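You operate a simulated robot arm through the tools that you are given. There is no shell and no other tool.

You run a simulated robot arm. Do the job below in one go: nothing can be reset, and whatever is moved stays where it is left.

Task
Pump the blue storage bag flat; screw the red cap on its valve.
Fine: the pump nozzle goes back on its rest; the green switch stays open.
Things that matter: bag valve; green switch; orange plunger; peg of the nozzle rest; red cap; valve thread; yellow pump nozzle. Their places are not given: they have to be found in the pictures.

Only the result counts: the job must be done as asked and must still hold three seconds after the hand-in. Knocking over, shifting, dropping, spilling or breaking anything else fails it. Lids that push on must go on centred and level and be pressed home; caps that screw on are set level and turned clockwise until they are tight.

Robot
A 7-joint arm with a two-finger parallel gripper, fixed in place. Base frame: the origin is on the floor under the middle of its stand, x ahead of it, y to its left, z up; the work surface is at about z = 0.78. Units: m, rad, N and s.
With the tool pointing down near the work surface it reaches from about 0.22 to 0.68 m from the base axis. Its first joint turns from -1.152 to 1.152 rad. Payload 2.4 kg.
Tool frame: the origin (TCP) lies between the finger pads and is the grasp point; the fingertips stand 0.03 m ahead of it; z points along the fingers, y is the line along which they close. Largest opening 0.094 m; finger width 0.028, thickness 0.01; the body of the gripper, 0.05 by 0.096 m, starts 0.055 m behind the TCP.
Orientation is that of the tool frame in the base frame, as a unit quaternion [w, x, y, z]. With the fingers straight down and closing along the base's y, the tool's x points along the base's -x, its y along +y and its z along -z.

Tools
- The arm moves only by the tool drive_tool. Its argument "plan" is a list of rows, each a list of 7 numbers: the shift along the base's x, y, z in units of 25 mm (1.0 is 25 mm), then the turn, a rotation vector about the base's x, y, z in units of 8 degrees (1.0 is 8 degrees), then the opening, from 0 (shut) to 1 (fully open). In form: [[dx, dy, dz, rx, ry, rz, gripper], ...]. A call has 1 to 20 rows; each row shifts and turns the commanded pose from where the row before left it. A call with a number of a shift or a turn outside -1 to 1 is refused whole. Rows are played at 5 a second. More than 0.05 m and 0.15 rad between two rows, or a gripper value outside its range, and nothing of the call is played. A pose out of reach is approached as far as the arm can. The call stops where the force on the tool passes 40 N (or 10 N more than at its start, if that is more) or the arm is blocked; 0.2 s more then pass. The fingers move at their own pace (about 0.153 m/s each) and stop on an object; they squeeze with about 27 N. The grip force told is the motor's: it shows also when the fingers shut on nothing. Time passes only in rows, and 0.2 s behind the last, so rows that do not move let the fingers close. The reply holds the time, the measured pose of the TCP, the force on the tool along the base axes, the opening and the grip force, in the units named above and with some noise, with the torque about the TCP (base axes, N m) and any sound that the robot's microphone picked up.
- Cameras (640 x 400 px; columns grow to the right, rows downward): "scene" is fixed at [0.0314, 0.4715, 1.4372]; the picture's right is [-0.81, -0.59, 0.00], its down [-0.37, 0.50, -0.78] and it looks along [0.46, -0.63, -0.62] (base axes); focal length 287 px, centre (320, 200). "wrist" rides on the gripper at [0.076, 0.014, -0.103] in the tool frame; the picture's right is [-0.18, 0.98, 0.00], its down [-0.75, -0.14, -0.64] and it looks along [-0.63, -0.12, 0.77] (tool axes); focal length 243 px, centre (320, 200).
- capture(camera): a new picture of that camera. No time passes.
- measure_at(camera, pixels): for up to 12 pixels [column, row] of the newest picture of that camera ("zoom" is the newest enlarged one), the place [x, y, z] in the base frame of the surface seen there, good to about 0.002 m. No time passes.
- enlarge(camera, box): a new picture of the part [left, top, right, bottom] of that camera's present view, enlarged. No time passes.
- job_done(): hands the job in; it is judged then, once.

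Open the gripper and draw the arm clear of the work before you hand the job in, unless the task says otherwise.

The tools are called as a command line: name --pt "numbers of a row" for each row, then --argument value for the rest, lists and objects as JSON in quotes. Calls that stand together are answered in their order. drive_tool: Moves the arm, as the interface text tells. Its arguments: {"type":"object","properties":{"plan":{"type":"array"}},"required":["plan"]} The other tools are called the same way: capture (camera) takes a picture; measure_at (camera, pixels) gives the place of the surface under pixels of a picture; enlarge (camera, box) takes an enlarged picture of a part of a camera's view; job_done () hands the job in.

At the start:

```text
clock: 0.0
eef_pos: [0.44, 0.0386, 1.2312]
ee_rot: [0.0, 0.0, 1.0, 0.0]
wrist_force: [0.7, 0.0, 0.1]
moment: [0.0, -0.03, -0.01]
grip_width: 0.0941
grip_force: 0.1
```

scene: 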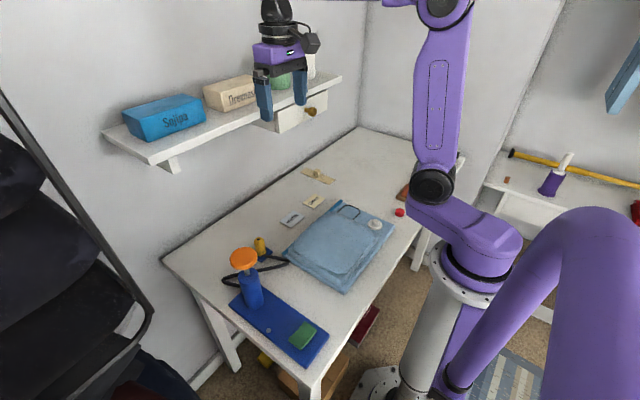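
wrist: 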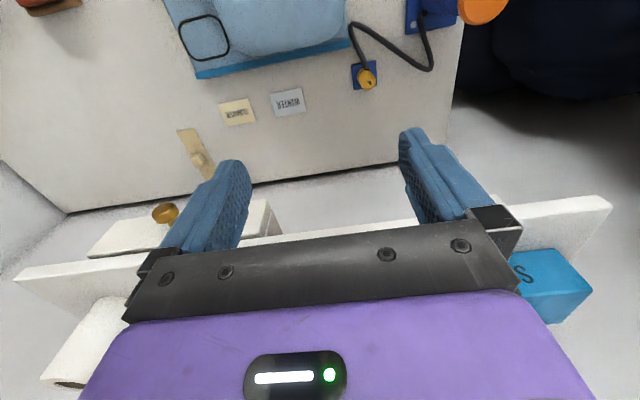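

The scene shows the blue pump with an orange plunger at about (243,258), the yellow nozzle at (260,245), the green switch at (303,335), the bag valve at (375,224) and the red cap at (399,212). I'll enlarge these areas for a closer look.

enlarge --camera "scene" --box '[210, 220, 340, 370]'

enlarge --camera "scene" --box '[330, 180, 430, 250]'

measure_at --camera "scene" --pixels '[[243, 257], [260, 244], [303, 336], [375, 223], [399, 211], [268, 330], [250, 290], [318, 175], [291, 220], [315, 201], [345, 292], [335, 205]]'

```text
2.67 times, centred on (275, 295) of scene
```

zoom: 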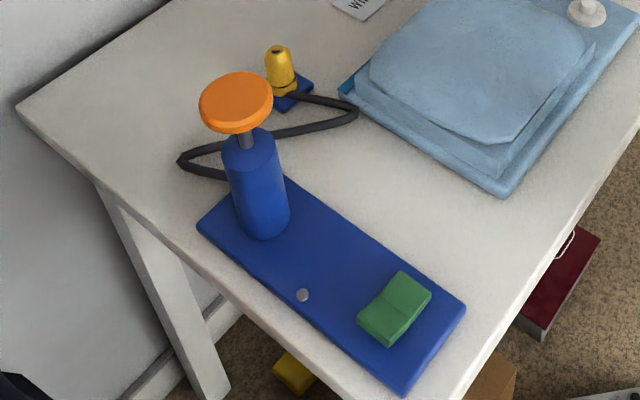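

```text
5.71 times, centred on (380, 215) of scene
```

zoom: 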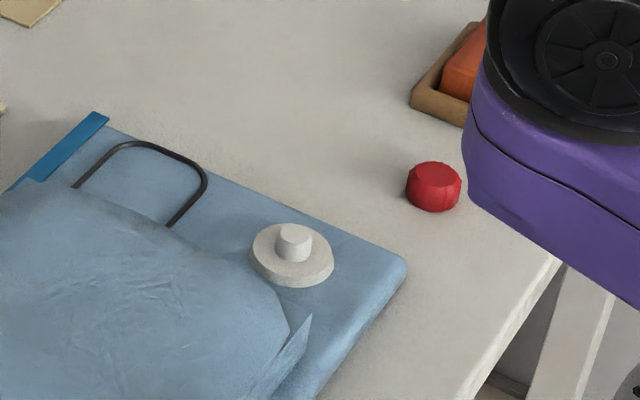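

```text
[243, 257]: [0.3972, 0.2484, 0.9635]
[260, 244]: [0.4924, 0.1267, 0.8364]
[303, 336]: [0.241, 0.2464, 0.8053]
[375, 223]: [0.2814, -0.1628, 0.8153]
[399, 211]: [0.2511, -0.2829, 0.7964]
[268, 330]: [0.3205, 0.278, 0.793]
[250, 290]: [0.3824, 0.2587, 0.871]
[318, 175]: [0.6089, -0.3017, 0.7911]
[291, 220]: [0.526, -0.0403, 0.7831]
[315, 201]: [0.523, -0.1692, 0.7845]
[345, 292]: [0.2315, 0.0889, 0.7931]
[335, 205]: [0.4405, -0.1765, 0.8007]
```

The pump base carries a green rocker near (303,336), and I need to know which way it is tipped. I'll zoom in on the switch, the nozzle and its rest, and the other items.

enlarge --camera "scene" --box '[275, 315, 335, 355]'

enlarge --camera "scene" --box '[225, 230, 295, 275]'

enlarge --camera "scene" --box '[265, 155, 345, 235]'

enlarge --camera "wrist" --box '[140, 0, 480, 180]'

```text
10.00 times, centred on (305, 335) of scene
```

zoom: 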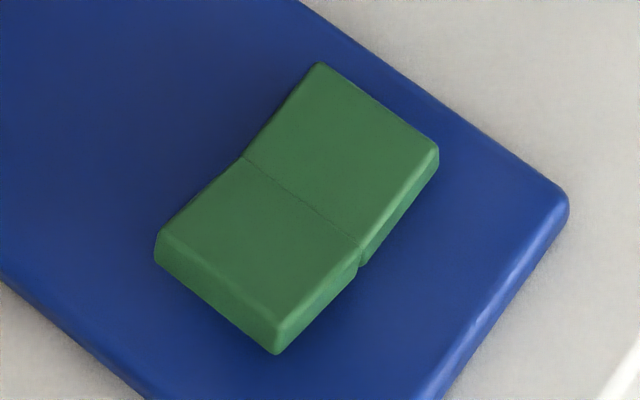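

```text
8.89 times, centred on (260, 252) of scene
```

zoom: 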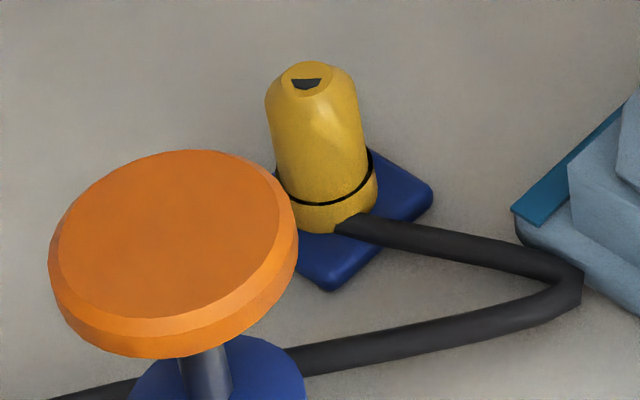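

```text
5.00 times, centred on (305, 195) of scene
```

zoom: 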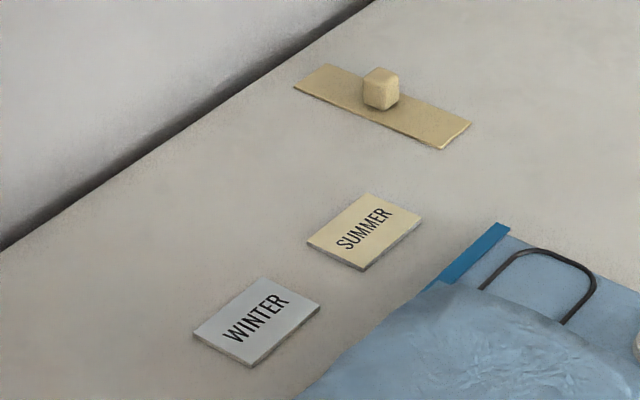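

```text
1.88 times, centred on (310, 90) of wrist
```

zoom: 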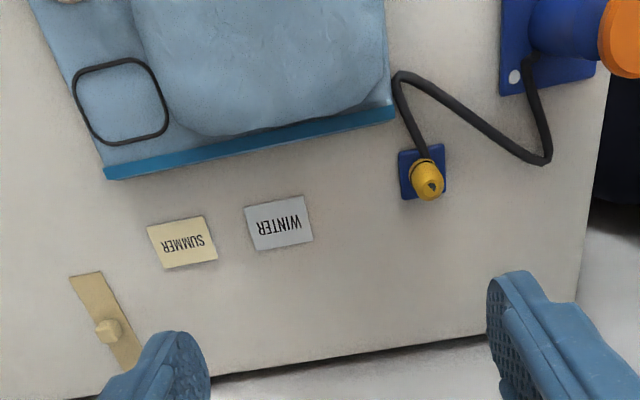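

The rocker's two halves meet at a crease through (245,158)-(360,250) in the zoom. I'll measure the heights across both halves to see which side is down.

enlarge --camera "scene" --box '[275, 315, 335, 355]'

measure_at --camera "zoom" --pixels '[[320, 68], [430, 145], [245, 158], [360, 245], [165, 240], [275, 325], [375, 110], [220, 280], [300, 205], [120, 200], [480, 250], [330, 350]]'

```text
10.00 times, centred on (305, 335) of scene
```

zoom: 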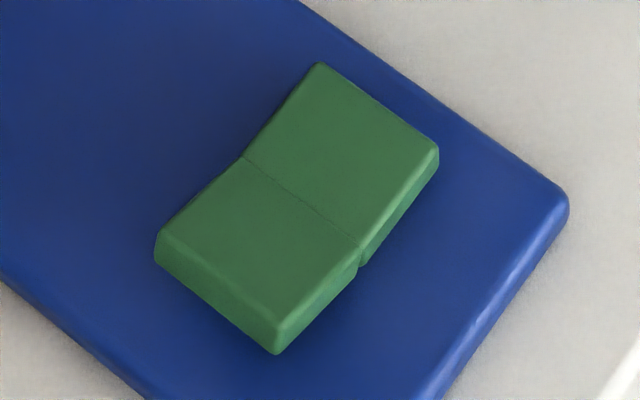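

```text
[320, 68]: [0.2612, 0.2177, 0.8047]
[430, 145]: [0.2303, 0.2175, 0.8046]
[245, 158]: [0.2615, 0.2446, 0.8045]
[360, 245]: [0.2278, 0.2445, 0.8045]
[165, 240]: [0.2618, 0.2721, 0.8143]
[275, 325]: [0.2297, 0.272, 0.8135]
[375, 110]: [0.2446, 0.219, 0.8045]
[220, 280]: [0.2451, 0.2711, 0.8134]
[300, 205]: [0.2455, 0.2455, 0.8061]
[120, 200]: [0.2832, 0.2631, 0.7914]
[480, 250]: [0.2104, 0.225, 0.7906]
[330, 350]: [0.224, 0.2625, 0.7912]
```

The -y half lies flat at z 0.8045 and the +y edge stands up at z 0.814. I'll leave the switch alone and measure the nozzle, its rest and the plunger in zoom.

enlarge --camera "scene" --box '[225, 230, 295, 275]'

measure_at --camera "zoom" --pixels '[[305, 70], [305, 85], [315, 130], [280, 120], [350, 110], [330, 175], [330, 215], [365, 190], [430, 200], [330, 280], [370, 225], [580, 290]]'

measure_at --camera "scene" --pixels '[[232, 258], [256, 255], [245, 249], [243, 266], [243, 275], [260, 285], [245, 305], [225, 280], [253, 248], [287, 262]]'

```text
8.89 times, centred on (260, 252) of scene
```

zoom: 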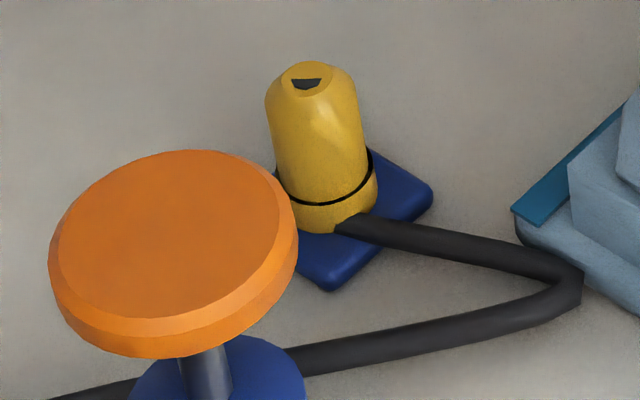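

```text
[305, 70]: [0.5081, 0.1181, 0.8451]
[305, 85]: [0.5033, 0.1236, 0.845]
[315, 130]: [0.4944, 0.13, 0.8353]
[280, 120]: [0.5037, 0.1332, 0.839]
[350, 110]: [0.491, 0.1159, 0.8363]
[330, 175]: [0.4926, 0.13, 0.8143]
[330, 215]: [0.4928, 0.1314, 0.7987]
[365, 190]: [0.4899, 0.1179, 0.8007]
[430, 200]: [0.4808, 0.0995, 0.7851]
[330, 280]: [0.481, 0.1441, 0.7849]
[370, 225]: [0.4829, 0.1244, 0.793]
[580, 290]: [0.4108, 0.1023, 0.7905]
```

```text
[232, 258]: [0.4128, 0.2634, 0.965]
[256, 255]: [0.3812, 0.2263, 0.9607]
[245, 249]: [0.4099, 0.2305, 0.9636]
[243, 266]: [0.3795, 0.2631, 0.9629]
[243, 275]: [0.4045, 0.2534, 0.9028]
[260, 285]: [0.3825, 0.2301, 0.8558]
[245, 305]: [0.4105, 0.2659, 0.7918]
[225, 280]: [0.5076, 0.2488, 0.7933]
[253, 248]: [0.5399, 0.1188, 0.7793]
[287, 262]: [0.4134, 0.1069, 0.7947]
```

The nozzle stands at about (0.504, 0.122), from z 0.785 to 0.845, with its hose leaving on the -x side. The plunger top is at (0.397, 0.247, 0.964). I'll lower the arm to a spot above and before the nozzle for a wrist view.

drive_tool --pt "-0.16 0.3 -1 0 0 0 1" --pt "-0.16 0.3 -1 0 0 0 1" --pt "-0.16 0.3 -1 0 0 0 1" --pt "-0.16 0.3 -1 0 0 0 1" --pt "-0.16 0.3 -1 0 0 0 1" --pt "-0.16 0.3 -1 0 0 0 1" --pt "-0.16 0.3 -1 0 0 0 1" --pt "-0.16 0.3 -1 0 0 0 1" --pt "-0.16 0.3 -1 0 0 0 1" --pt "0 0 0 0 0 0 1"

capture --camera "wrist"

capture --camera "scene"

```text
clock: 2.2
eef_pos: [0.4047, 0.1076, 1.0067]
ee_rot: [0.0, 0.001, 1.0, 0.0]
wrist_force: [-0.4, -0.4, 0.2]
moment: [0.0, 0.02, -0.02]
grip_width: 0.094
grip_force: 0.0
```

```text
taken
```

wrist: 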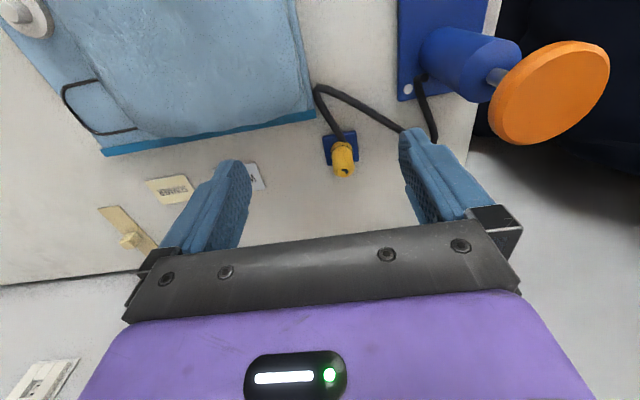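

```text
taken
```

scene: 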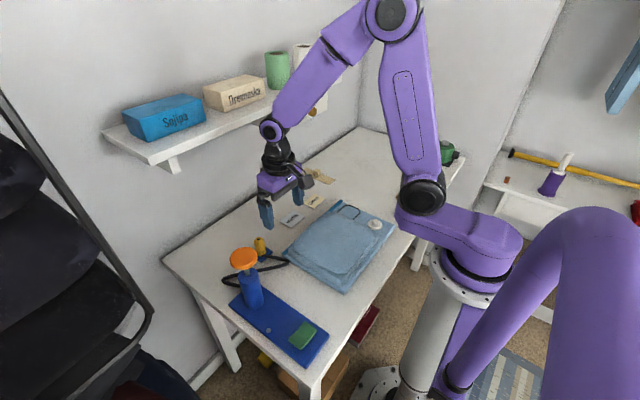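

The nozzle shows at wrist (342,160). I'll enlarge it there and measure its outline and its rest.

enlarge --camera "wrist" --box '[300, 120, 380, 190]'

measure_at --camera "wrist" --pixels '[[342, 172], [346, 171], [335, 160], [352, 160], [343, 150], [340, 140], [326, 136], [356, 134], [360, 158], [328, 163], [347, 174], [330, 95]]'

enlarge --camera "wrist" --box '[370, 0, 520, 130]'

```text
5.71 times, centred on (340, 155) of wrist
```

zoom: 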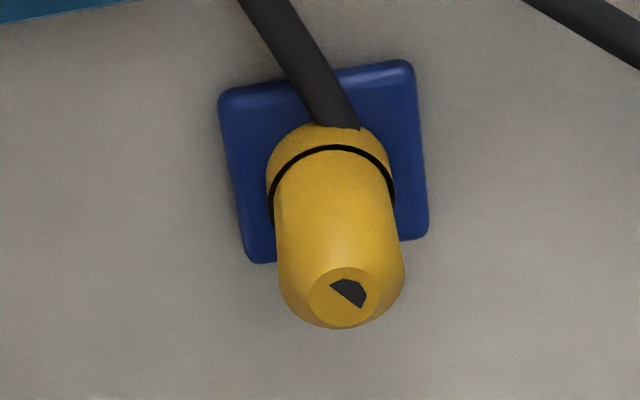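

```text
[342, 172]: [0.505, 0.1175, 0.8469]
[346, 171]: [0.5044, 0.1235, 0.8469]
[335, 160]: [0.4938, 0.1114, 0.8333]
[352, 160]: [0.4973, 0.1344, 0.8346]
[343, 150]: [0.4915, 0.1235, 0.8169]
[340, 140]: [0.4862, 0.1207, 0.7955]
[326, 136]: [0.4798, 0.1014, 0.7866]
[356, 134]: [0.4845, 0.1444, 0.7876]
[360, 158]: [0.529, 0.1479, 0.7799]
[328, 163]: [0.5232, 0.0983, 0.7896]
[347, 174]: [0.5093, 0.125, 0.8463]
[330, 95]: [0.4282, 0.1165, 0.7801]
```

```text
3.08 times, centred on (445, 65) of wrist
```

zoom: 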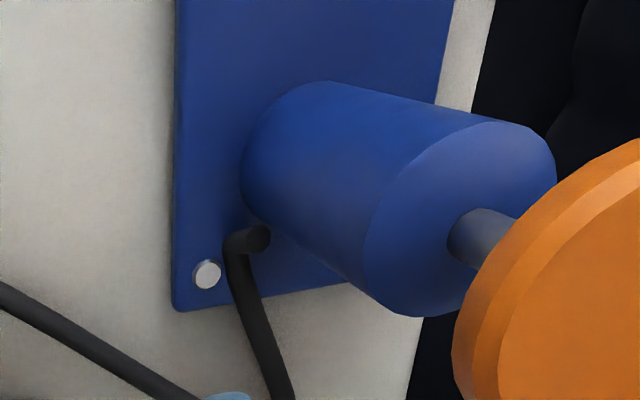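

The nozzle axis is at about (0.5045, 0.1225), with its top at z 0.847 and the rest plate at z 0.787. Before closing in, I'll check the heights of the shelf, the bag and the valve.

measure_at --camera "scene" --pixels '[[160, 155], [240, 120], [340, 245], [355, 235], [365, 245], [320, 260], [300, 250], [385, 232], [370, 210], [350, 270], [300, 225], [380, 215]]'

enlarge --camera "scene" --box '[355, 205, 395, 240]'

measure_at --camera "zoom" --pixels '[[320, 180], [320, 200], [290, 170], [345, 170], [315, 220], [315, 260], [260, 230], [380, 250], [320, 290], [240, 180], [420, 200], [200, 300]]'

```text
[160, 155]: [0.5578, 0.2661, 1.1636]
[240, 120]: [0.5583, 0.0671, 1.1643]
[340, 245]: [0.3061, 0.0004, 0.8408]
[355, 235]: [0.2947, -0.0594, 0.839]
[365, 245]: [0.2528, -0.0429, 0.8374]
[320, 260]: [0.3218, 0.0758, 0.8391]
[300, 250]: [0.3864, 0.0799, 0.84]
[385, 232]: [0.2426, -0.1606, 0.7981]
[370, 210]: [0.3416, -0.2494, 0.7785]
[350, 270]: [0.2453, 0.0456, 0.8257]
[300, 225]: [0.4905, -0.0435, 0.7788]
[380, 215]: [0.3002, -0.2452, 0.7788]
```

```text
11.43 times, centred on (375, 222) of scene
```

zoom: 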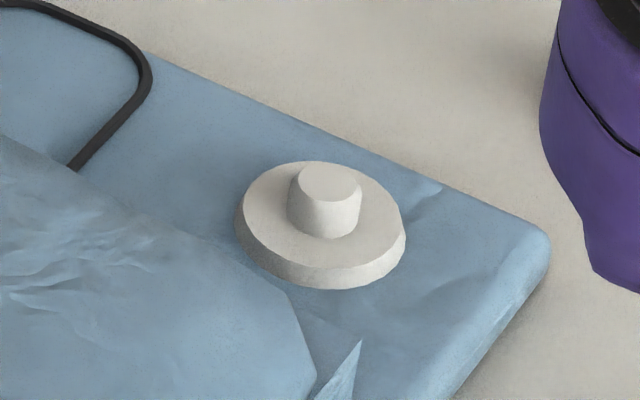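

```text
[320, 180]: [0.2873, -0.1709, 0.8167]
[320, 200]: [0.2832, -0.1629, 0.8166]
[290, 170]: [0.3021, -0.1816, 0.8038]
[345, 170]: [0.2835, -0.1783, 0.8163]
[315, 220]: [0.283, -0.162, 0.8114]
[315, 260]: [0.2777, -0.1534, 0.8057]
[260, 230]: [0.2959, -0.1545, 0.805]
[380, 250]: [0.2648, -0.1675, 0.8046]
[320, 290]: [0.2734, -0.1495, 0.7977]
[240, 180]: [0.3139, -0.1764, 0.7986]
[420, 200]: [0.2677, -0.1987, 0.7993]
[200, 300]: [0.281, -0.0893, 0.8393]
```

The shelf's front edge is at x of about 0.558 and z 1.164, so I need clearance for the wrist joint. I'll measure the wrist joint at scene (268,130) and the underside of the shelf.

measure_at --camera "scene" --pixels '[[268, 131], [262, 131], [285, 125], [272, 150], [290, 150], [265, 165], [300, 100], [270, 182], [200, 138], [200, 145], [240, 125], [312, 172]]'

enlarge --camera "scene" --box '[220, 90, 340, 240]'

```text
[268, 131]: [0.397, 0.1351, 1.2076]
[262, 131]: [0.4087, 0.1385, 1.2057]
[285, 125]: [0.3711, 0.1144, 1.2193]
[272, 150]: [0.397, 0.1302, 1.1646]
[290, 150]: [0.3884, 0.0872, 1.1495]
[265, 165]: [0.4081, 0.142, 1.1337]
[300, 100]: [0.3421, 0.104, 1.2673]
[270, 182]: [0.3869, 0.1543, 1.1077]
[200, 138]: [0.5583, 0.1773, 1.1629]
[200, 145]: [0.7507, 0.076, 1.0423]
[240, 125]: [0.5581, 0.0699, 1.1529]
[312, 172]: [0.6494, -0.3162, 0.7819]
```

```text
2.67 times, centred on (280, 165) of scene
```

zoom: 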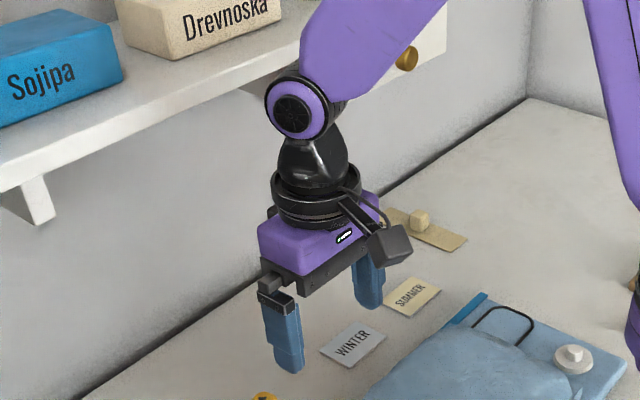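

The wrist joint sits 0.20 m above the TCP with a radius of about 0.04, so it passes under the shelf when the TCP is at z 0.90 or lower. I'll descend first, then move forward over the nozzle.

drive_tool --pt "0 0.15 -1 0 0 0 1" --pt "0 0.15 -1 0 0 0 1" --pt "0 0.15 -1 0 0 0 1" --pt "0 0.15 -1 0 0 0 1" --pt "0.5 0 -0.2 0 0 0 1" --pt "1 0 0 0 0 0 1" --pt "1 0 0 0 0 0 1" --pt "1 0 0 0 0 0 1" --pt "0.5 0 0 0 0 0 1" --pt "0 0 0 0 0 0 1"

capture --camera "wrist"

capture --camera "scene"

```text
clock: 4.4
eef_pos: [0.5065, 0.1207, 0.9015]
ee_rot: [0.0, 0.0, 1.0, 0.0]
wrist_force: [0.1, -0.2, 0.3]
moment: [-0.02, 0.0, -0.02]
grip_width: 0.0938
grip_force: 0.1
```

```text
taken
```

wrist: 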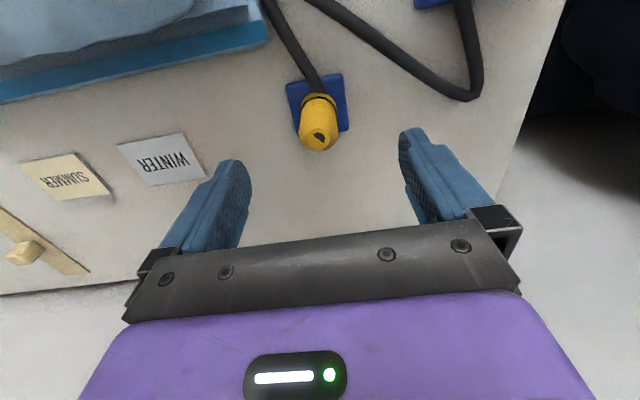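

```text
taken
```

scene: 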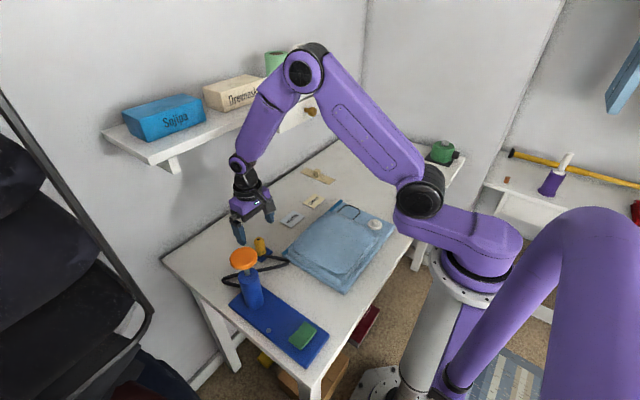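

The TCP is at (0.5065, 0.1207, 0.9015) with the nozzle under the fingers at wrist (318,125). I'll measure its centre more closely before going down.

enlarge --camera "wrist" --box '[270, 60, 370, 160]'

measure_at --camera "wrist" --pixels '[[319, 137], [301, 115], [334, 113], [303, 130], [335, 128], [318, 110], [317, 148], [290, 90], [341, 80], [345, 128]]'

measure_at --camera "scene" --pixels '[[239, 163], [262, 130], [285, 85], [305, 70], [232, 162], [225, 205]]'

```text
4.00 times, centred on (320, 110) of wrist
```

zoom: 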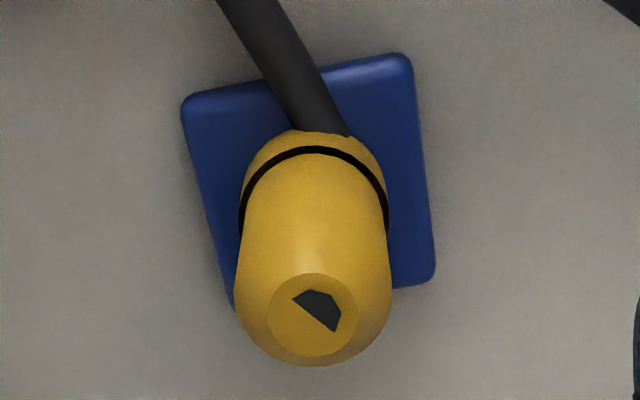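

```text
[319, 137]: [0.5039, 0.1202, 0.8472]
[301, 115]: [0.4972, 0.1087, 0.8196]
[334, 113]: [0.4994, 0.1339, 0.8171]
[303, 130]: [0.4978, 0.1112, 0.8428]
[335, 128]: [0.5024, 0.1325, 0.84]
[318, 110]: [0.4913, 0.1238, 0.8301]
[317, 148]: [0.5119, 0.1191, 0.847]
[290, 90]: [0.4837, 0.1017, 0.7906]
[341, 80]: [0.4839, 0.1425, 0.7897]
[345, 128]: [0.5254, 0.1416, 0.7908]
```

```text
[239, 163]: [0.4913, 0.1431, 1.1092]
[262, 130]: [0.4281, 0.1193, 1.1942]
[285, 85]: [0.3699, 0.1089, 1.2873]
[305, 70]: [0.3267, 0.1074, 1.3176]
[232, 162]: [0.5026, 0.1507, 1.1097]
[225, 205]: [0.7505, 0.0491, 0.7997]
```

The nozzle's centre is (0.505, 0.121), so the TCP is well aligned. I'll descend to z of about 0.827 and close on it.

drive_tool --pt "-0.05 0 -1 0 0 0 1" --pt "0 0 -1 0 0 0 1" --pt "0 0 -0.95 0 0 0 1" --pt "0 0 0 0 0 0 1" --pt "0 0 0 0 0 0 0.3" --pt "0 0 0 0 0 0 0.1" --pt "0 0 0 0 0 0 0.1" --pt "0 0 0 0 0 0 0.1"

capture --camera "wrist"

```text
clock: 6.2
eef_pos: [0.5032, 0.1199, 0.8287]
ee_rot: [0.001, 0.002, 1.0, 0.0]
wrist_force: [3.8, -17.1, -3.0]
moment: [-0.62, -0.14, 0.0]
grip_width: 0.0335
grip_force: 26.6
```

```text
taken
```

wrist: 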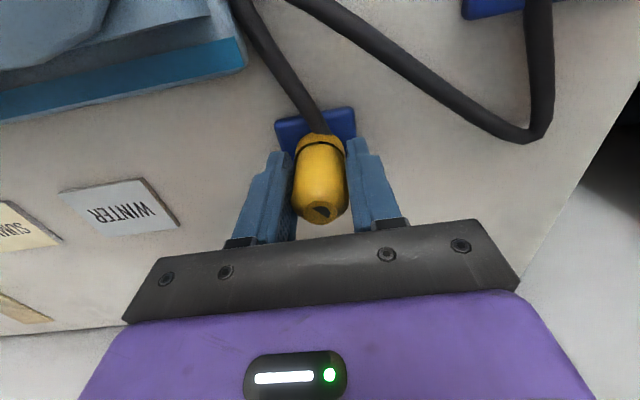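

The nozzle is gripped at a width of 0.0335, but there is a sideways load of -17 N in y. I'll shift a little to -y to relax it before lifting.

drive_tool --pt "0.02 -0.05 0 0 0 0 0.1" --pt "0 0 0 0 0 0 0.1"

```text
clock: 6.8
eef_pos: [0.5039, 0.1195, 0.8272]
ee_rot: [-0.002, 0.0, 1.0, 0.0]
wrist_force: [1.0, -11.0, -2.9]
moment: [-0.38, -0.07, 0.03]
grip_width: 0.0334
grip_force: 26.9
```

The side load fell to -11 N, so I'll continue a bit further the same way.

drive_tool --pt "0 -0.08 0 0 0 0 0.1" --pt "0 0 0 0 0 0 0.1"

```text
clock: 7.4
eef_pos: [0.5042, 0.1199, 0.827]
ee_rot: [0.0, -0.001, 1.0, 0.0]
wrist_force: [-2.0, 4.6, -5.1]
moment: [0.15, 0.07, 0.03]
grip_width: 0.0335
grip_force: 27.0
```

The load is now nearly zero, so the nozzle sits at TCP (0.504, 0.1198, 0.827). I'll lift it straight up about 70 mm.

drive_tool --pt "0 0.02 0.3 0 0 0 0.1" --pt "0 0 0.5 0 0 0 0.1" --pt "0 0 0.5 0 0 0 0.1" --pt "0 0 0.5 0 0 0 0.1" --pt "0 0 0.5 0 0 0 0.1" --pt "0 0 0.5 0 0 0 0.1" --pt "0 0 0 0 0 0 0.1"

capture --camera "wrist"

capture --camera "scene"

```text
clock: 9.0
eef_pos: [0.5044, 0.1178, 0.8969]
ee_rot: [0.001, 0.0, 1.0, 0.0]
wrist_force: [-0.3, -0.6, -0.2]
moment: [0.03, -0.01, -0.01]
grip_width: 0.0333
grip_force: 26.6
```

```text
taken
```

wrist: 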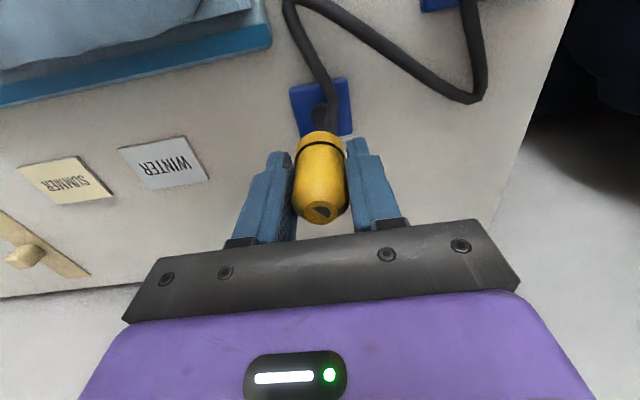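

```text
taken
```

scene: 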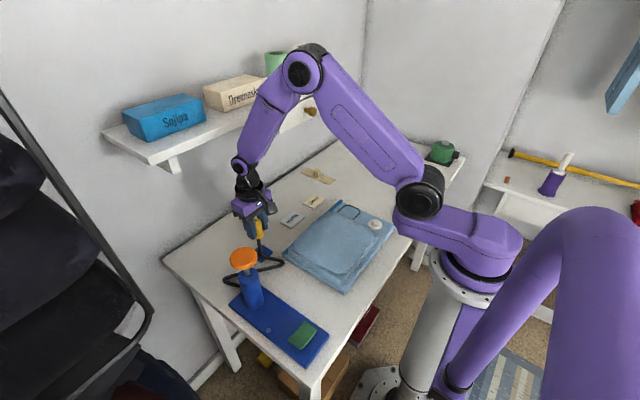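

The nozzle is off the peg and hanging freely at z 0.897. I'll retreat in -x and carry it over the bag to hover above the valve near (0.283, -0.166).

drive_tool --pt "-1 0 0 0 0 0 0.1" --pt "-1 -0.8 0.4 0 0 0 0.1" --pt "-0.572 -0.879 0.1 0 0 0 0.1" --pt "-0.572 -0.879 0.1 0 0 0 0.1" --pt "-0.572 -0.879 0.1 0 0 0 0.1" --pt "-0.572 -0.879 0.1 0 0 0 0.1" --pt "-0.572 -0.879 0.1 0 0 0 0.1" --pt "-0.572 -0.879 0.1 0 0 0 0.1" --pt "-0.572 -0.879 0.1 0 0 0 0.1" --pt "-0.572 -0.879 0.1 0 0 0 0.1" --pt "-0.572 -0.879 0.1 0 0 0 0.1" --pt "-0.572 -0.879 0.1 0 0 0 0.1" --pt "-0.572 -0.879 0.1 0 0 0 0.1" --pt "-0.572 -0.879 0.1 0 0 0 0.1" --pt "0 0 0 0 0 0 0.1"

capture --camera "wrist"

capture --camera "scene"

```text
clock: 12.2
eef_pos: [0.2841, -0.1676, 0.9369]
ee_rot: [0.0, 0.0, 1.0, 0.0]
wrist_force: [-0.4, -0.8, -0.2]
moment: [0.01, 0.01, 0.0]
grip_width: 0.0335
grip_force: 27.3
```

```text
taken
```

wrist: 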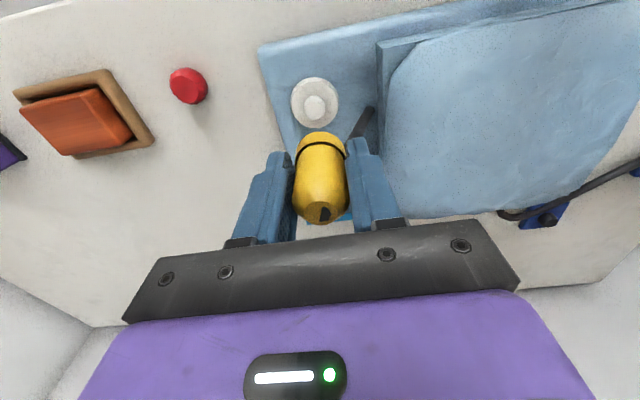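

```text
taken
```

scene: 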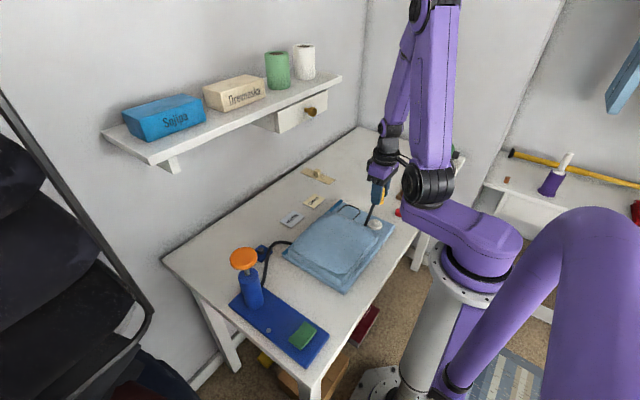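

The TCP is at (0.2841, -0.1676, 0.937), the valve shows at wrist (315,102) and the cap at (188,86). I'll zoom in and measure the valve's rims.

enlarge --camera "wrist" --box '[270, 60, 370, 140]'

measure_at --camera "zoom" --pixels '[[230, 285], [345, 285], [288, 240], [288, 330], [288, 280], [140, 270], [430, 270], [280, 115], [260, 360], [200, 200], [380, 200]]'

enlarge --camera "scene" --box '[355, 140, 415, 240]'

```text
5.00 times, centred on (320, 100) of wrist
```

zoom: 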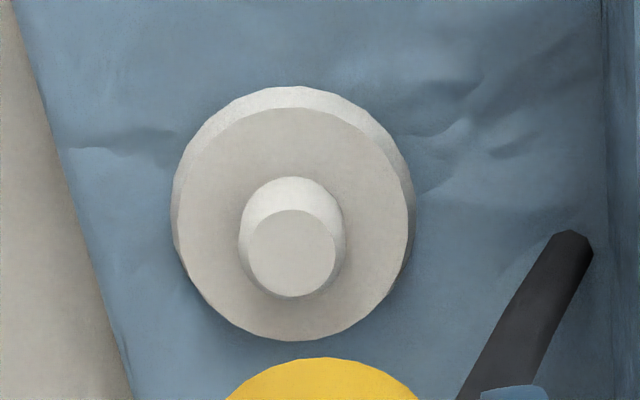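

```text
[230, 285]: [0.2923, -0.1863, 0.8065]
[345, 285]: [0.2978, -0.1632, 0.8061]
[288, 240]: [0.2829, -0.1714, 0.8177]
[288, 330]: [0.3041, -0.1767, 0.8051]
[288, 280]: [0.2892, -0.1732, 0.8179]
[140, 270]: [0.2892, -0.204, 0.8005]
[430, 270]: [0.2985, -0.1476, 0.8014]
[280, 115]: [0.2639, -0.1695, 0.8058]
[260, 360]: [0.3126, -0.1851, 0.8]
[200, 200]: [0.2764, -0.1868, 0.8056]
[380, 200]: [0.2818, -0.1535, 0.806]
```

```text
4.00 times, centred on (385, 190) of scene
```

zoom: 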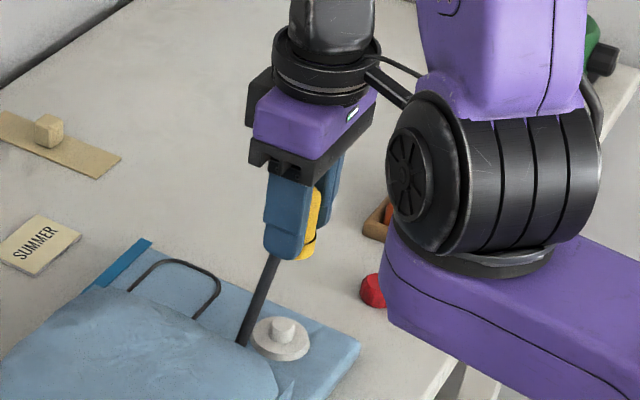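

The valve stem's centre comes out at about (0.2848, -0.1712), with its top at z 0.818 and the flange at 0.806. I'll shift the nozzle over it and go down to just above the stem.

drive_tool --pt "0.02 -0.14 0 0 0 0 0.1" --pt "0 0 -1 0 0 0 0.1" --pt "0 0 -1 0 0 0 0.1" --pt "0 0 -0.6 0 0 0 0.1" --pt "0 0 0 0 0 0 0.1" --pt "0 0 0 0 0 0 0.1"

capture --camera "wrist"

enlarge --camera "wrist" --box '[260, 90, 380, 170]'

enlarge --camera "scene" --box '[350, 185, 400, 240]'

```text
clock: 13.6
eef_pos: [0.2837, -0.1701, 0.8723]
ee_rot: [0.0, 0.001, 1.0, 0.0]
wrist_force: [0.8, 0.3, -0.4]
moment: [0.01, -0.04, -0.02]
grip_width: 0.0333
grip_force: 27.2
```

```text
taken
```

wrist: 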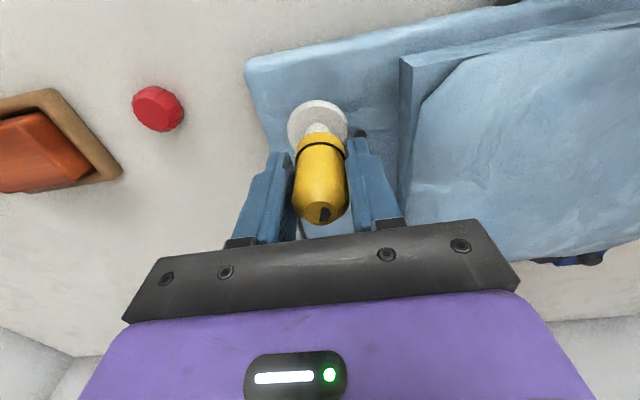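

```text
5.00 times, centred on (320, 130) of wrist
```

zoom: 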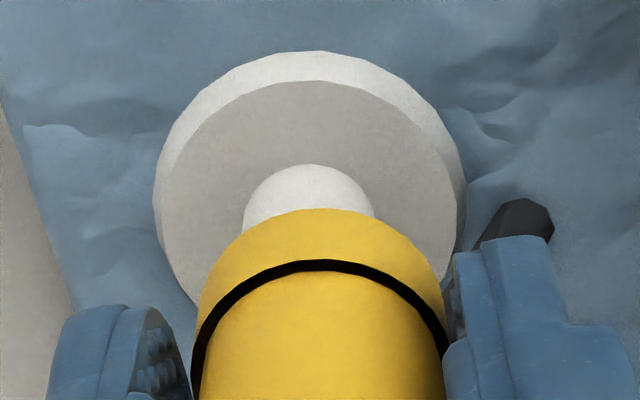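

```text
7.27 times, centred on (375, 212) of scene
```

zoom: 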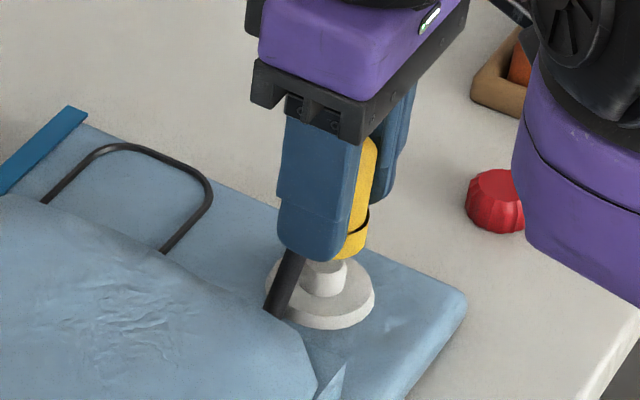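

The nozzle hangs just above the stem, and the valve looks about 2 mm off toward +x and -y. I'll measure nozzle and valve in this same picture to get their relative offset.

enlarge --camera "wrist" --box '[270, 85, 370, 235]'

measure_at --camera "wrist" --pixels '[[320, 210], [314, 212], [328, 212], [320, 160], [320, 145], [320, 137], [300, 150], [341, 150], [318, 108], [290, 128], [345, 125], [318, 126]]'

```text
2.67 times, centred on (320, 160) of wrist
```

zoom: 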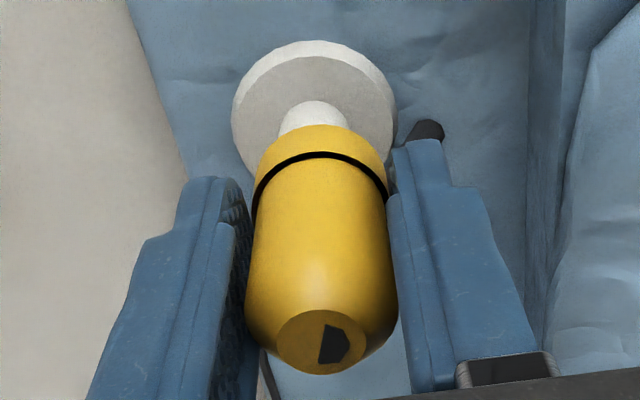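

```text
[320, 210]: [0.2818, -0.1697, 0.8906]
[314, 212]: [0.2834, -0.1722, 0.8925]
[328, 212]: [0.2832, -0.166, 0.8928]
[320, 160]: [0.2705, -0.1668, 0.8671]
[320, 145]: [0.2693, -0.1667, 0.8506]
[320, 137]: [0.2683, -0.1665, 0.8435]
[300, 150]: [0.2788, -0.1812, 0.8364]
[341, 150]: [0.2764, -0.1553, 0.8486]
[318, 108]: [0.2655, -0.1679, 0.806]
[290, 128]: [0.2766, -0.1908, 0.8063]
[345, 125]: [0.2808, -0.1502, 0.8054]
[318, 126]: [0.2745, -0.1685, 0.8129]
```

The nozzle centre reads about (0.285, -0.169) and the valve about (0.286, -0.171). I'll shift +1.5 mm in x and -1.7 mm in y and lower slowly to about first contact.

drive_tool --pt "0.06 -0.07 0 0 0 0 0.1" --pt "0 0 -0.2 0 0 0 0.1" --pt "0 0 -0.2 0 0 0 0.1" --pt "0 0 -0.2 0 0 0 0.1" --pt "0 0 0 0 0 0 0.1"

capture --camera "wrist"

enlarge --camera "wrist" --box '[260, 90, 380, 170]'

enlarge --camera "scene" --box '[350, 195, 400, 240]'

```text
clock: 14.8
eef_pos: [0.2873, -0.1712, 0.8592]
ee_rot: [0.0, 0.0, 1.0, 0.0]
wrist_force: [-0.1, -0.1, 0.2]
moment: [0.02, 0.01, 0.04]
grip_width: 0.0333
grip_force: 27.2
```

```text
taken
```

wrist: 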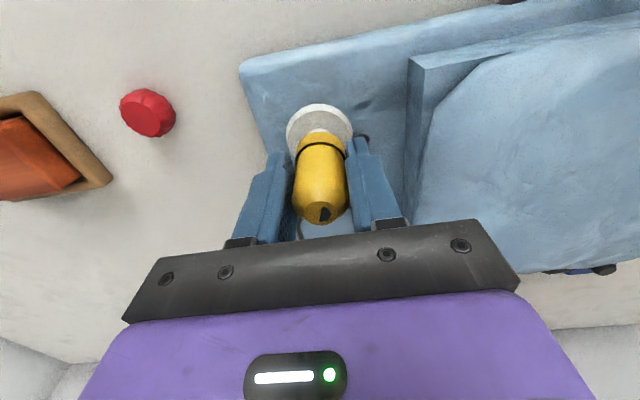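

```text
5.00 times, centred on (320, 130) of wrist
```

zoom: 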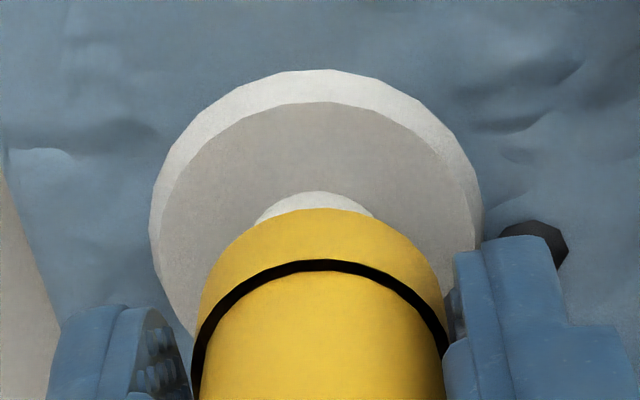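

```text
8.89 times, centred on (375, 218) of scene
```

zoom: 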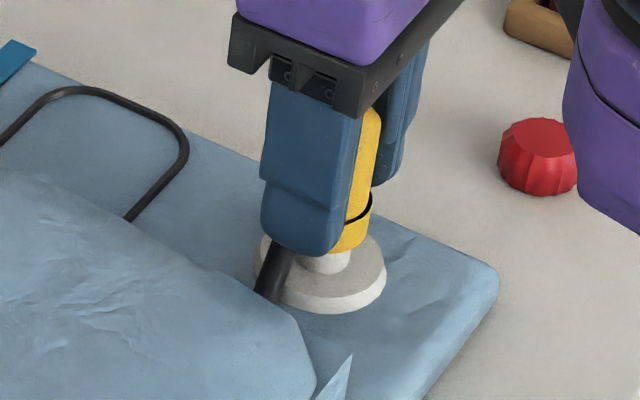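

Nozzle and flange now line up in both views: flange centre at column ~319 against nozzle ~320 in the scene zoom. I'll lower in small steps and watch the force.

drive_tool --pt "0 -0.025 -0.15 0 0 0 0.1" --pt "0 0 -0.15 0 0 0 0.1" --pt "0 0 0 0 0 0 0.1"

```text
clock: 15.6
eef_pos: [0.2855, -0.172, 0.8507]
ee_rot: [0.0, 0.001, 1.0, 0.001]
wrist_force: [1.6, 0.3, -0.2]
moment: [-0.03, 0.05, 0.06]
grip_width: 0.0332
grip_force: 27.5
```

There is no vertical force at z 0.851, so the nozzle seems to be sliding over the stem. I'll keep pressing down gently.

drive_tool --pt "0 0 -0.1 0 0 0 0.1" --pt "0 0 -0.1 0 0 0 0.1" --pt "0 0 0 0 0 0 0.1"

enlarge --camera "scene" --box '[350, 195, 400, 240]'

```text
clock: 16.4
eef_pos: [0.2848, -0.1721, 0.8454]
ee_rot: [0.001, 0.0, 1.0, 0.0]
wrist_force: [-1.2, -0.9, 0.8]
moment: [-0.03, 0.04, -0.05]
grip_width: 0.0333
grip_force: 27.3
```

```text
8.89 times, centred on (375, 218) of scene
```

zoom: 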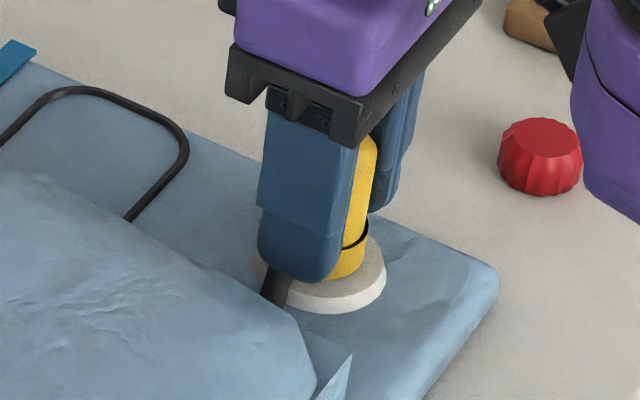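

The nozzle has slid over the stem and nearly sits on the flange. I'll continue in fine steps until contact force builds up.

drive_tool --pt "0 0 -0.1 0 0 0 0.1" --pt "0 0 -0.08 0 0 0 0.1" --pt "0 0 -0.08 0 0 0 0.1" --pt "0 0 0 0 0 0 0.1"

```text
clock: 17.4
eef_pos: [0.2864, -0.172, 0.8391]
ee_rot: [0.001, 0.0, 1.0, -0.001]
wrist_force: [-0.3, -3.6, 6.9]
moment: [0.0, 0.02, 0.01]
grip_width: 0.0335
grip_force: 26.5
```

Contact has started, 6.9 N upward at z 0.839. I'll press on to seat the nozzle firmly on the valve.

drive_tool --pt "0 0.01 -0.08 0 0 0 0.1" --pt "0 0 -0.08 0 0 0 0.1" --pt "0 0 0 0 0 0 0.1" --pt "0 0 0 0 0 0 0.1"

enlarge --camera "scene" --box '[350, 195, 400, 240]'

capture --camera "wrist"

```text
clock: 18.0
eef_pos: [0.2854, -0.1719, 0.8364]
ee_rot: [0.001, -0.001, 1.0, -0.001]
wrist_force: [-0.7, 0.8, 10.0]
moment: [0.02, 0.01, -0.01]
grip_width: 0.0334
grip_force: 26.8
stopped in row 3: the force on the tool passed its limit at 48 N (the readings are from after the stop); the commanded pose is now the measured one
```

```text
8.89 times, centred on (375, 218) of scene
```

zoom: 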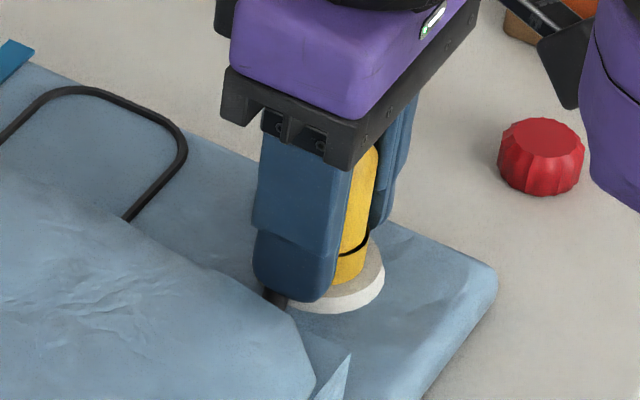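

```text
taken
```

wrist: 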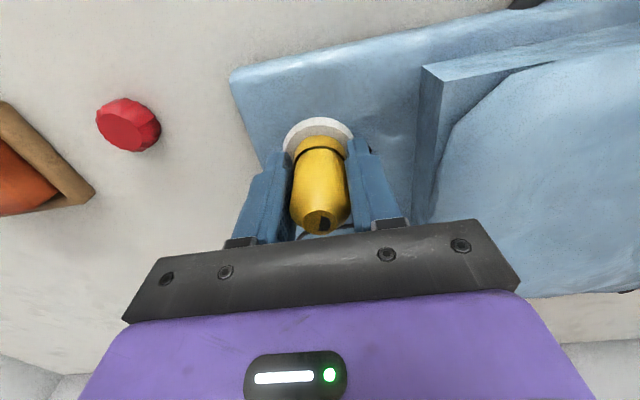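

A hard stop at 48 N suggests the nozzle is home on the flange; it slid a few mm up in the grip. I'll check how it sits before releasing.

enlarge --camera "wrist" --box '[270, 100, 370, 240]'

measure_at --camera "wrist" --pixels '[[320, 219], [313, 217], [328, 217], [320, 228], [320, 160], [320, 147], [320, 140], [320, 127], [318, 121]]'

```text
2.86 times, centred on (320, 170) of wrist
```

zoom: 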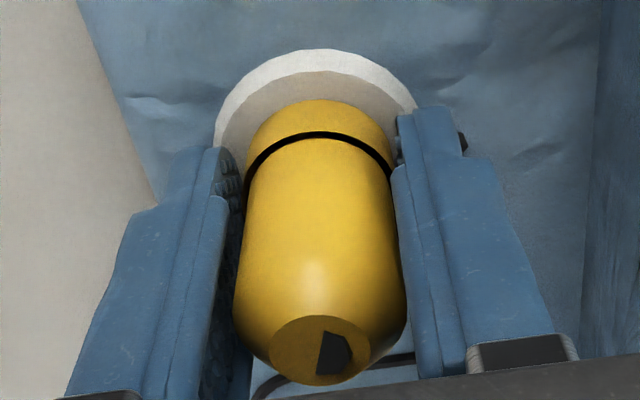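

```text
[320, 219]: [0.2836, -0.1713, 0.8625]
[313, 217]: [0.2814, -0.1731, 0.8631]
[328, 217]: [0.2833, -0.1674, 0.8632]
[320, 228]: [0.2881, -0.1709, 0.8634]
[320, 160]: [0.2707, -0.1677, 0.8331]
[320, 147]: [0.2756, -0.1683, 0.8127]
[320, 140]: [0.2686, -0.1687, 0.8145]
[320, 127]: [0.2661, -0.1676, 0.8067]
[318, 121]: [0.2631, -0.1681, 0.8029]
```

The nozzle's top is level at z 0.863 and its base sits on the flange at 0.806, so it is seated. I'll open the fingers modestly and rise straight up.

drive_tool --pt "0 0 0 0 0 0 0.55" --pt "0 0 0 0 0 0 0.55" --pt "0 0 0.4 0 0 0 0.55" --pt "0 0 0.6 0 0 0 0.55" --pt "0 0 1 0 0 0 0.55" --pt "0 0 1 0 0 0 0.55" --pt "0 0 1 0 0 0 0.55" --pt "0 0 0 0 0 0 0.55"

capture --camera "wrist"

capture --camera "scene"

```text
clock: 19.8
eef_pos: [0.286, -0.1703, 0.935]
ee_rot: [0.001, 0.0, 1.0, -0.001]
wrist_force: [0.4, 1.0, 0.2]
moment: [0.0, 0.02, 0.0]
grip_width: 0.0516
grip_force: 0.1
```

```text
taken
```

wrist: 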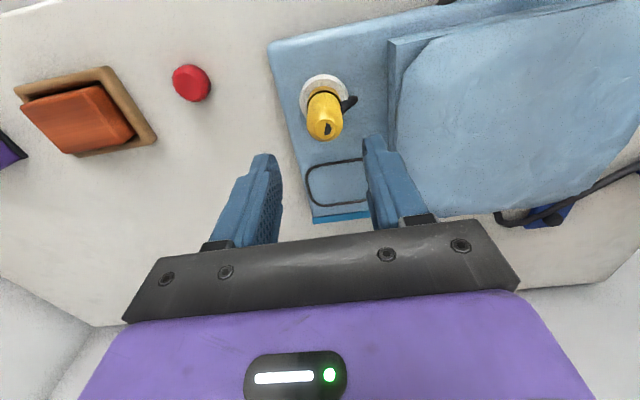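

```text
taken
```

scene: 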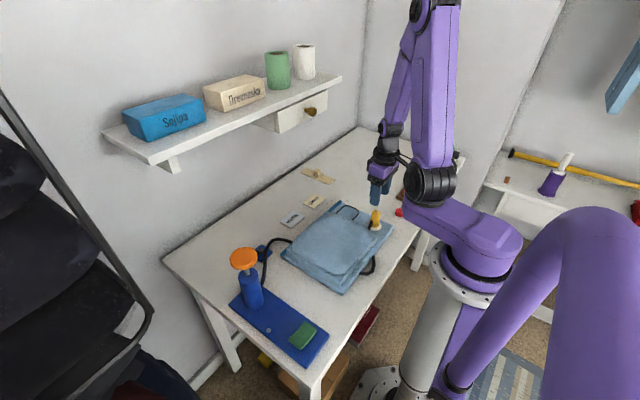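

The nozzle stays upright on the valve. I'll zoom in on the hose and the bag to check all is well.

enlarge --camera "scene" --box '[250, 195, 410, 305]'

enlarge --camera "wrist" --box '[280, 50, 400, 150]'

measure_at --camera "wrist" --pixels '[[326, 128], [188, 82], [180, 88], [202, 84], [188, 70], [188, 98], [350, 105], [316, 80], [420, 80], [500, 130], [580, 50], [405, 60]]'

```text
3.64 times, centred on (330, 250) of scene
```

zoom: 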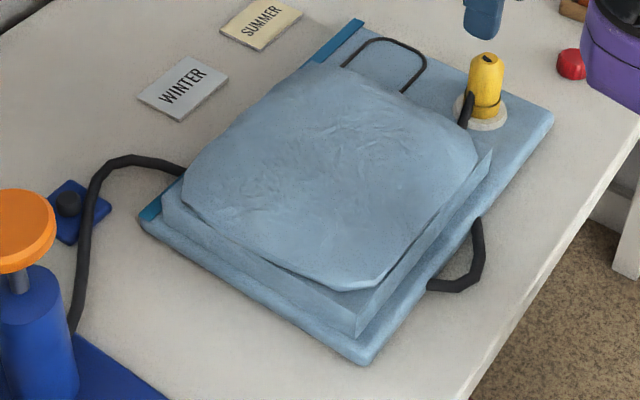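

```text
4.00 times, centred on (340, 100) of wrist
```

zoom: 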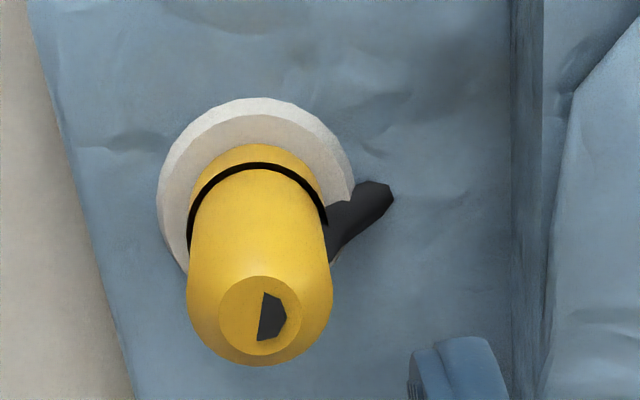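

```text
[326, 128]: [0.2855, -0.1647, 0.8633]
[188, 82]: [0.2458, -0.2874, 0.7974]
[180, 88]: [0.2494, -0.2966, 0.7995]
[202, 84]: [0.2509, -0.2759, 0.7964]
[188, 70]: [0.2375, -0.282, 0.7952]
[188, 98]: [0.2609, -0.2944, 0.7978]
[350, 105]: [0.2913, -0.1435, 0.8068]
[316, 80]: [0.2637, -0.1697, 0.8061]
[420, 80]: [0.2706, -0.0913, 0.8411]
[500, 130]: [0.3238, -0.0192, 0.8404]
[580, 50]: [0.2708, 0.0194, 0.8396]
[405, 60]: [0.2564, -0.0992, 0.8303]
```

The hose lies across the bag and the nozzle sits upright on the valve; the cap is near (0.249, -0.286). I'll now move over to the orange plunger with the fingers shut and look at it.

drive_tool --pt "0 0.9 0.8 0 0 0 0.5" --pt "0.2 0.98 0.8 0 0 0 0.3" --pt "0.2 0.98 0.8 0 0 0 0" --pt "0.2 0.98 0.8 0 0 0 0" --pt "0.2 0.98 0.5 0 0 0 0" --pt "0.2 0.98 0.3 0 0 0 0" --pt "0.2 0.98 0.2 0 0 0 0" --pt "0.2 0.98 0.2 0 0 0 0" --pt "0.2 0.98 0.2 0 0 0 0" --pt "0.2 0.98 0.2 0 0 0 0" --pt "0.2 0.98 0.2 0 0 0 0" --pt "0.2 0.98 0 0 0 0 0" --pt "0.2 0.98 0 0 0 0 0" --pt "0.2 0.98 0 0 0 0 0" --pt "0.2 0.98 0 0 0 0 0" --pt "0.2 0.98 0 0 0 0 0" --pt "0.2 0.98 0 0 0 0 0" --pt "0 0 0 0 0 0 0"

capture --camera "wrist"

capture --camera "scene"

```text
clock: 23.6
eef_pos: [0.3641, 0.2435, 1.0601]
ee_rot: [0.001, 0.001, 1.0, -0.001]
wrist_force: [-0.3, 0.5, 0.0]
moment: [0.01, 0.0, 0.02]
grip_width: 0.0
grip_force: 27.4
```

```text
taken
```

wrist: 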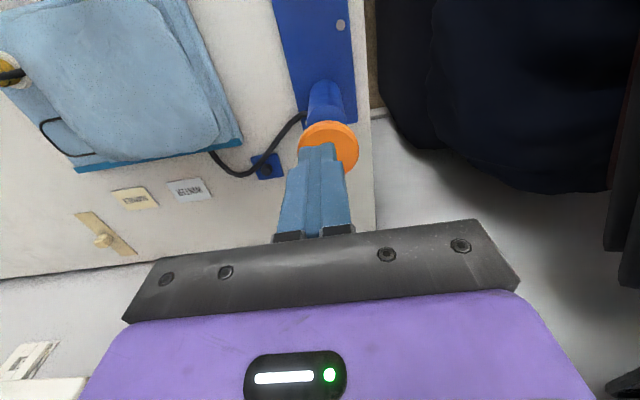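

```text
taken
```

scene: 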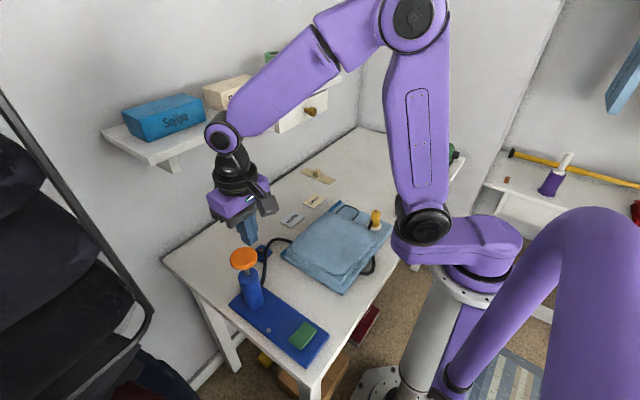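

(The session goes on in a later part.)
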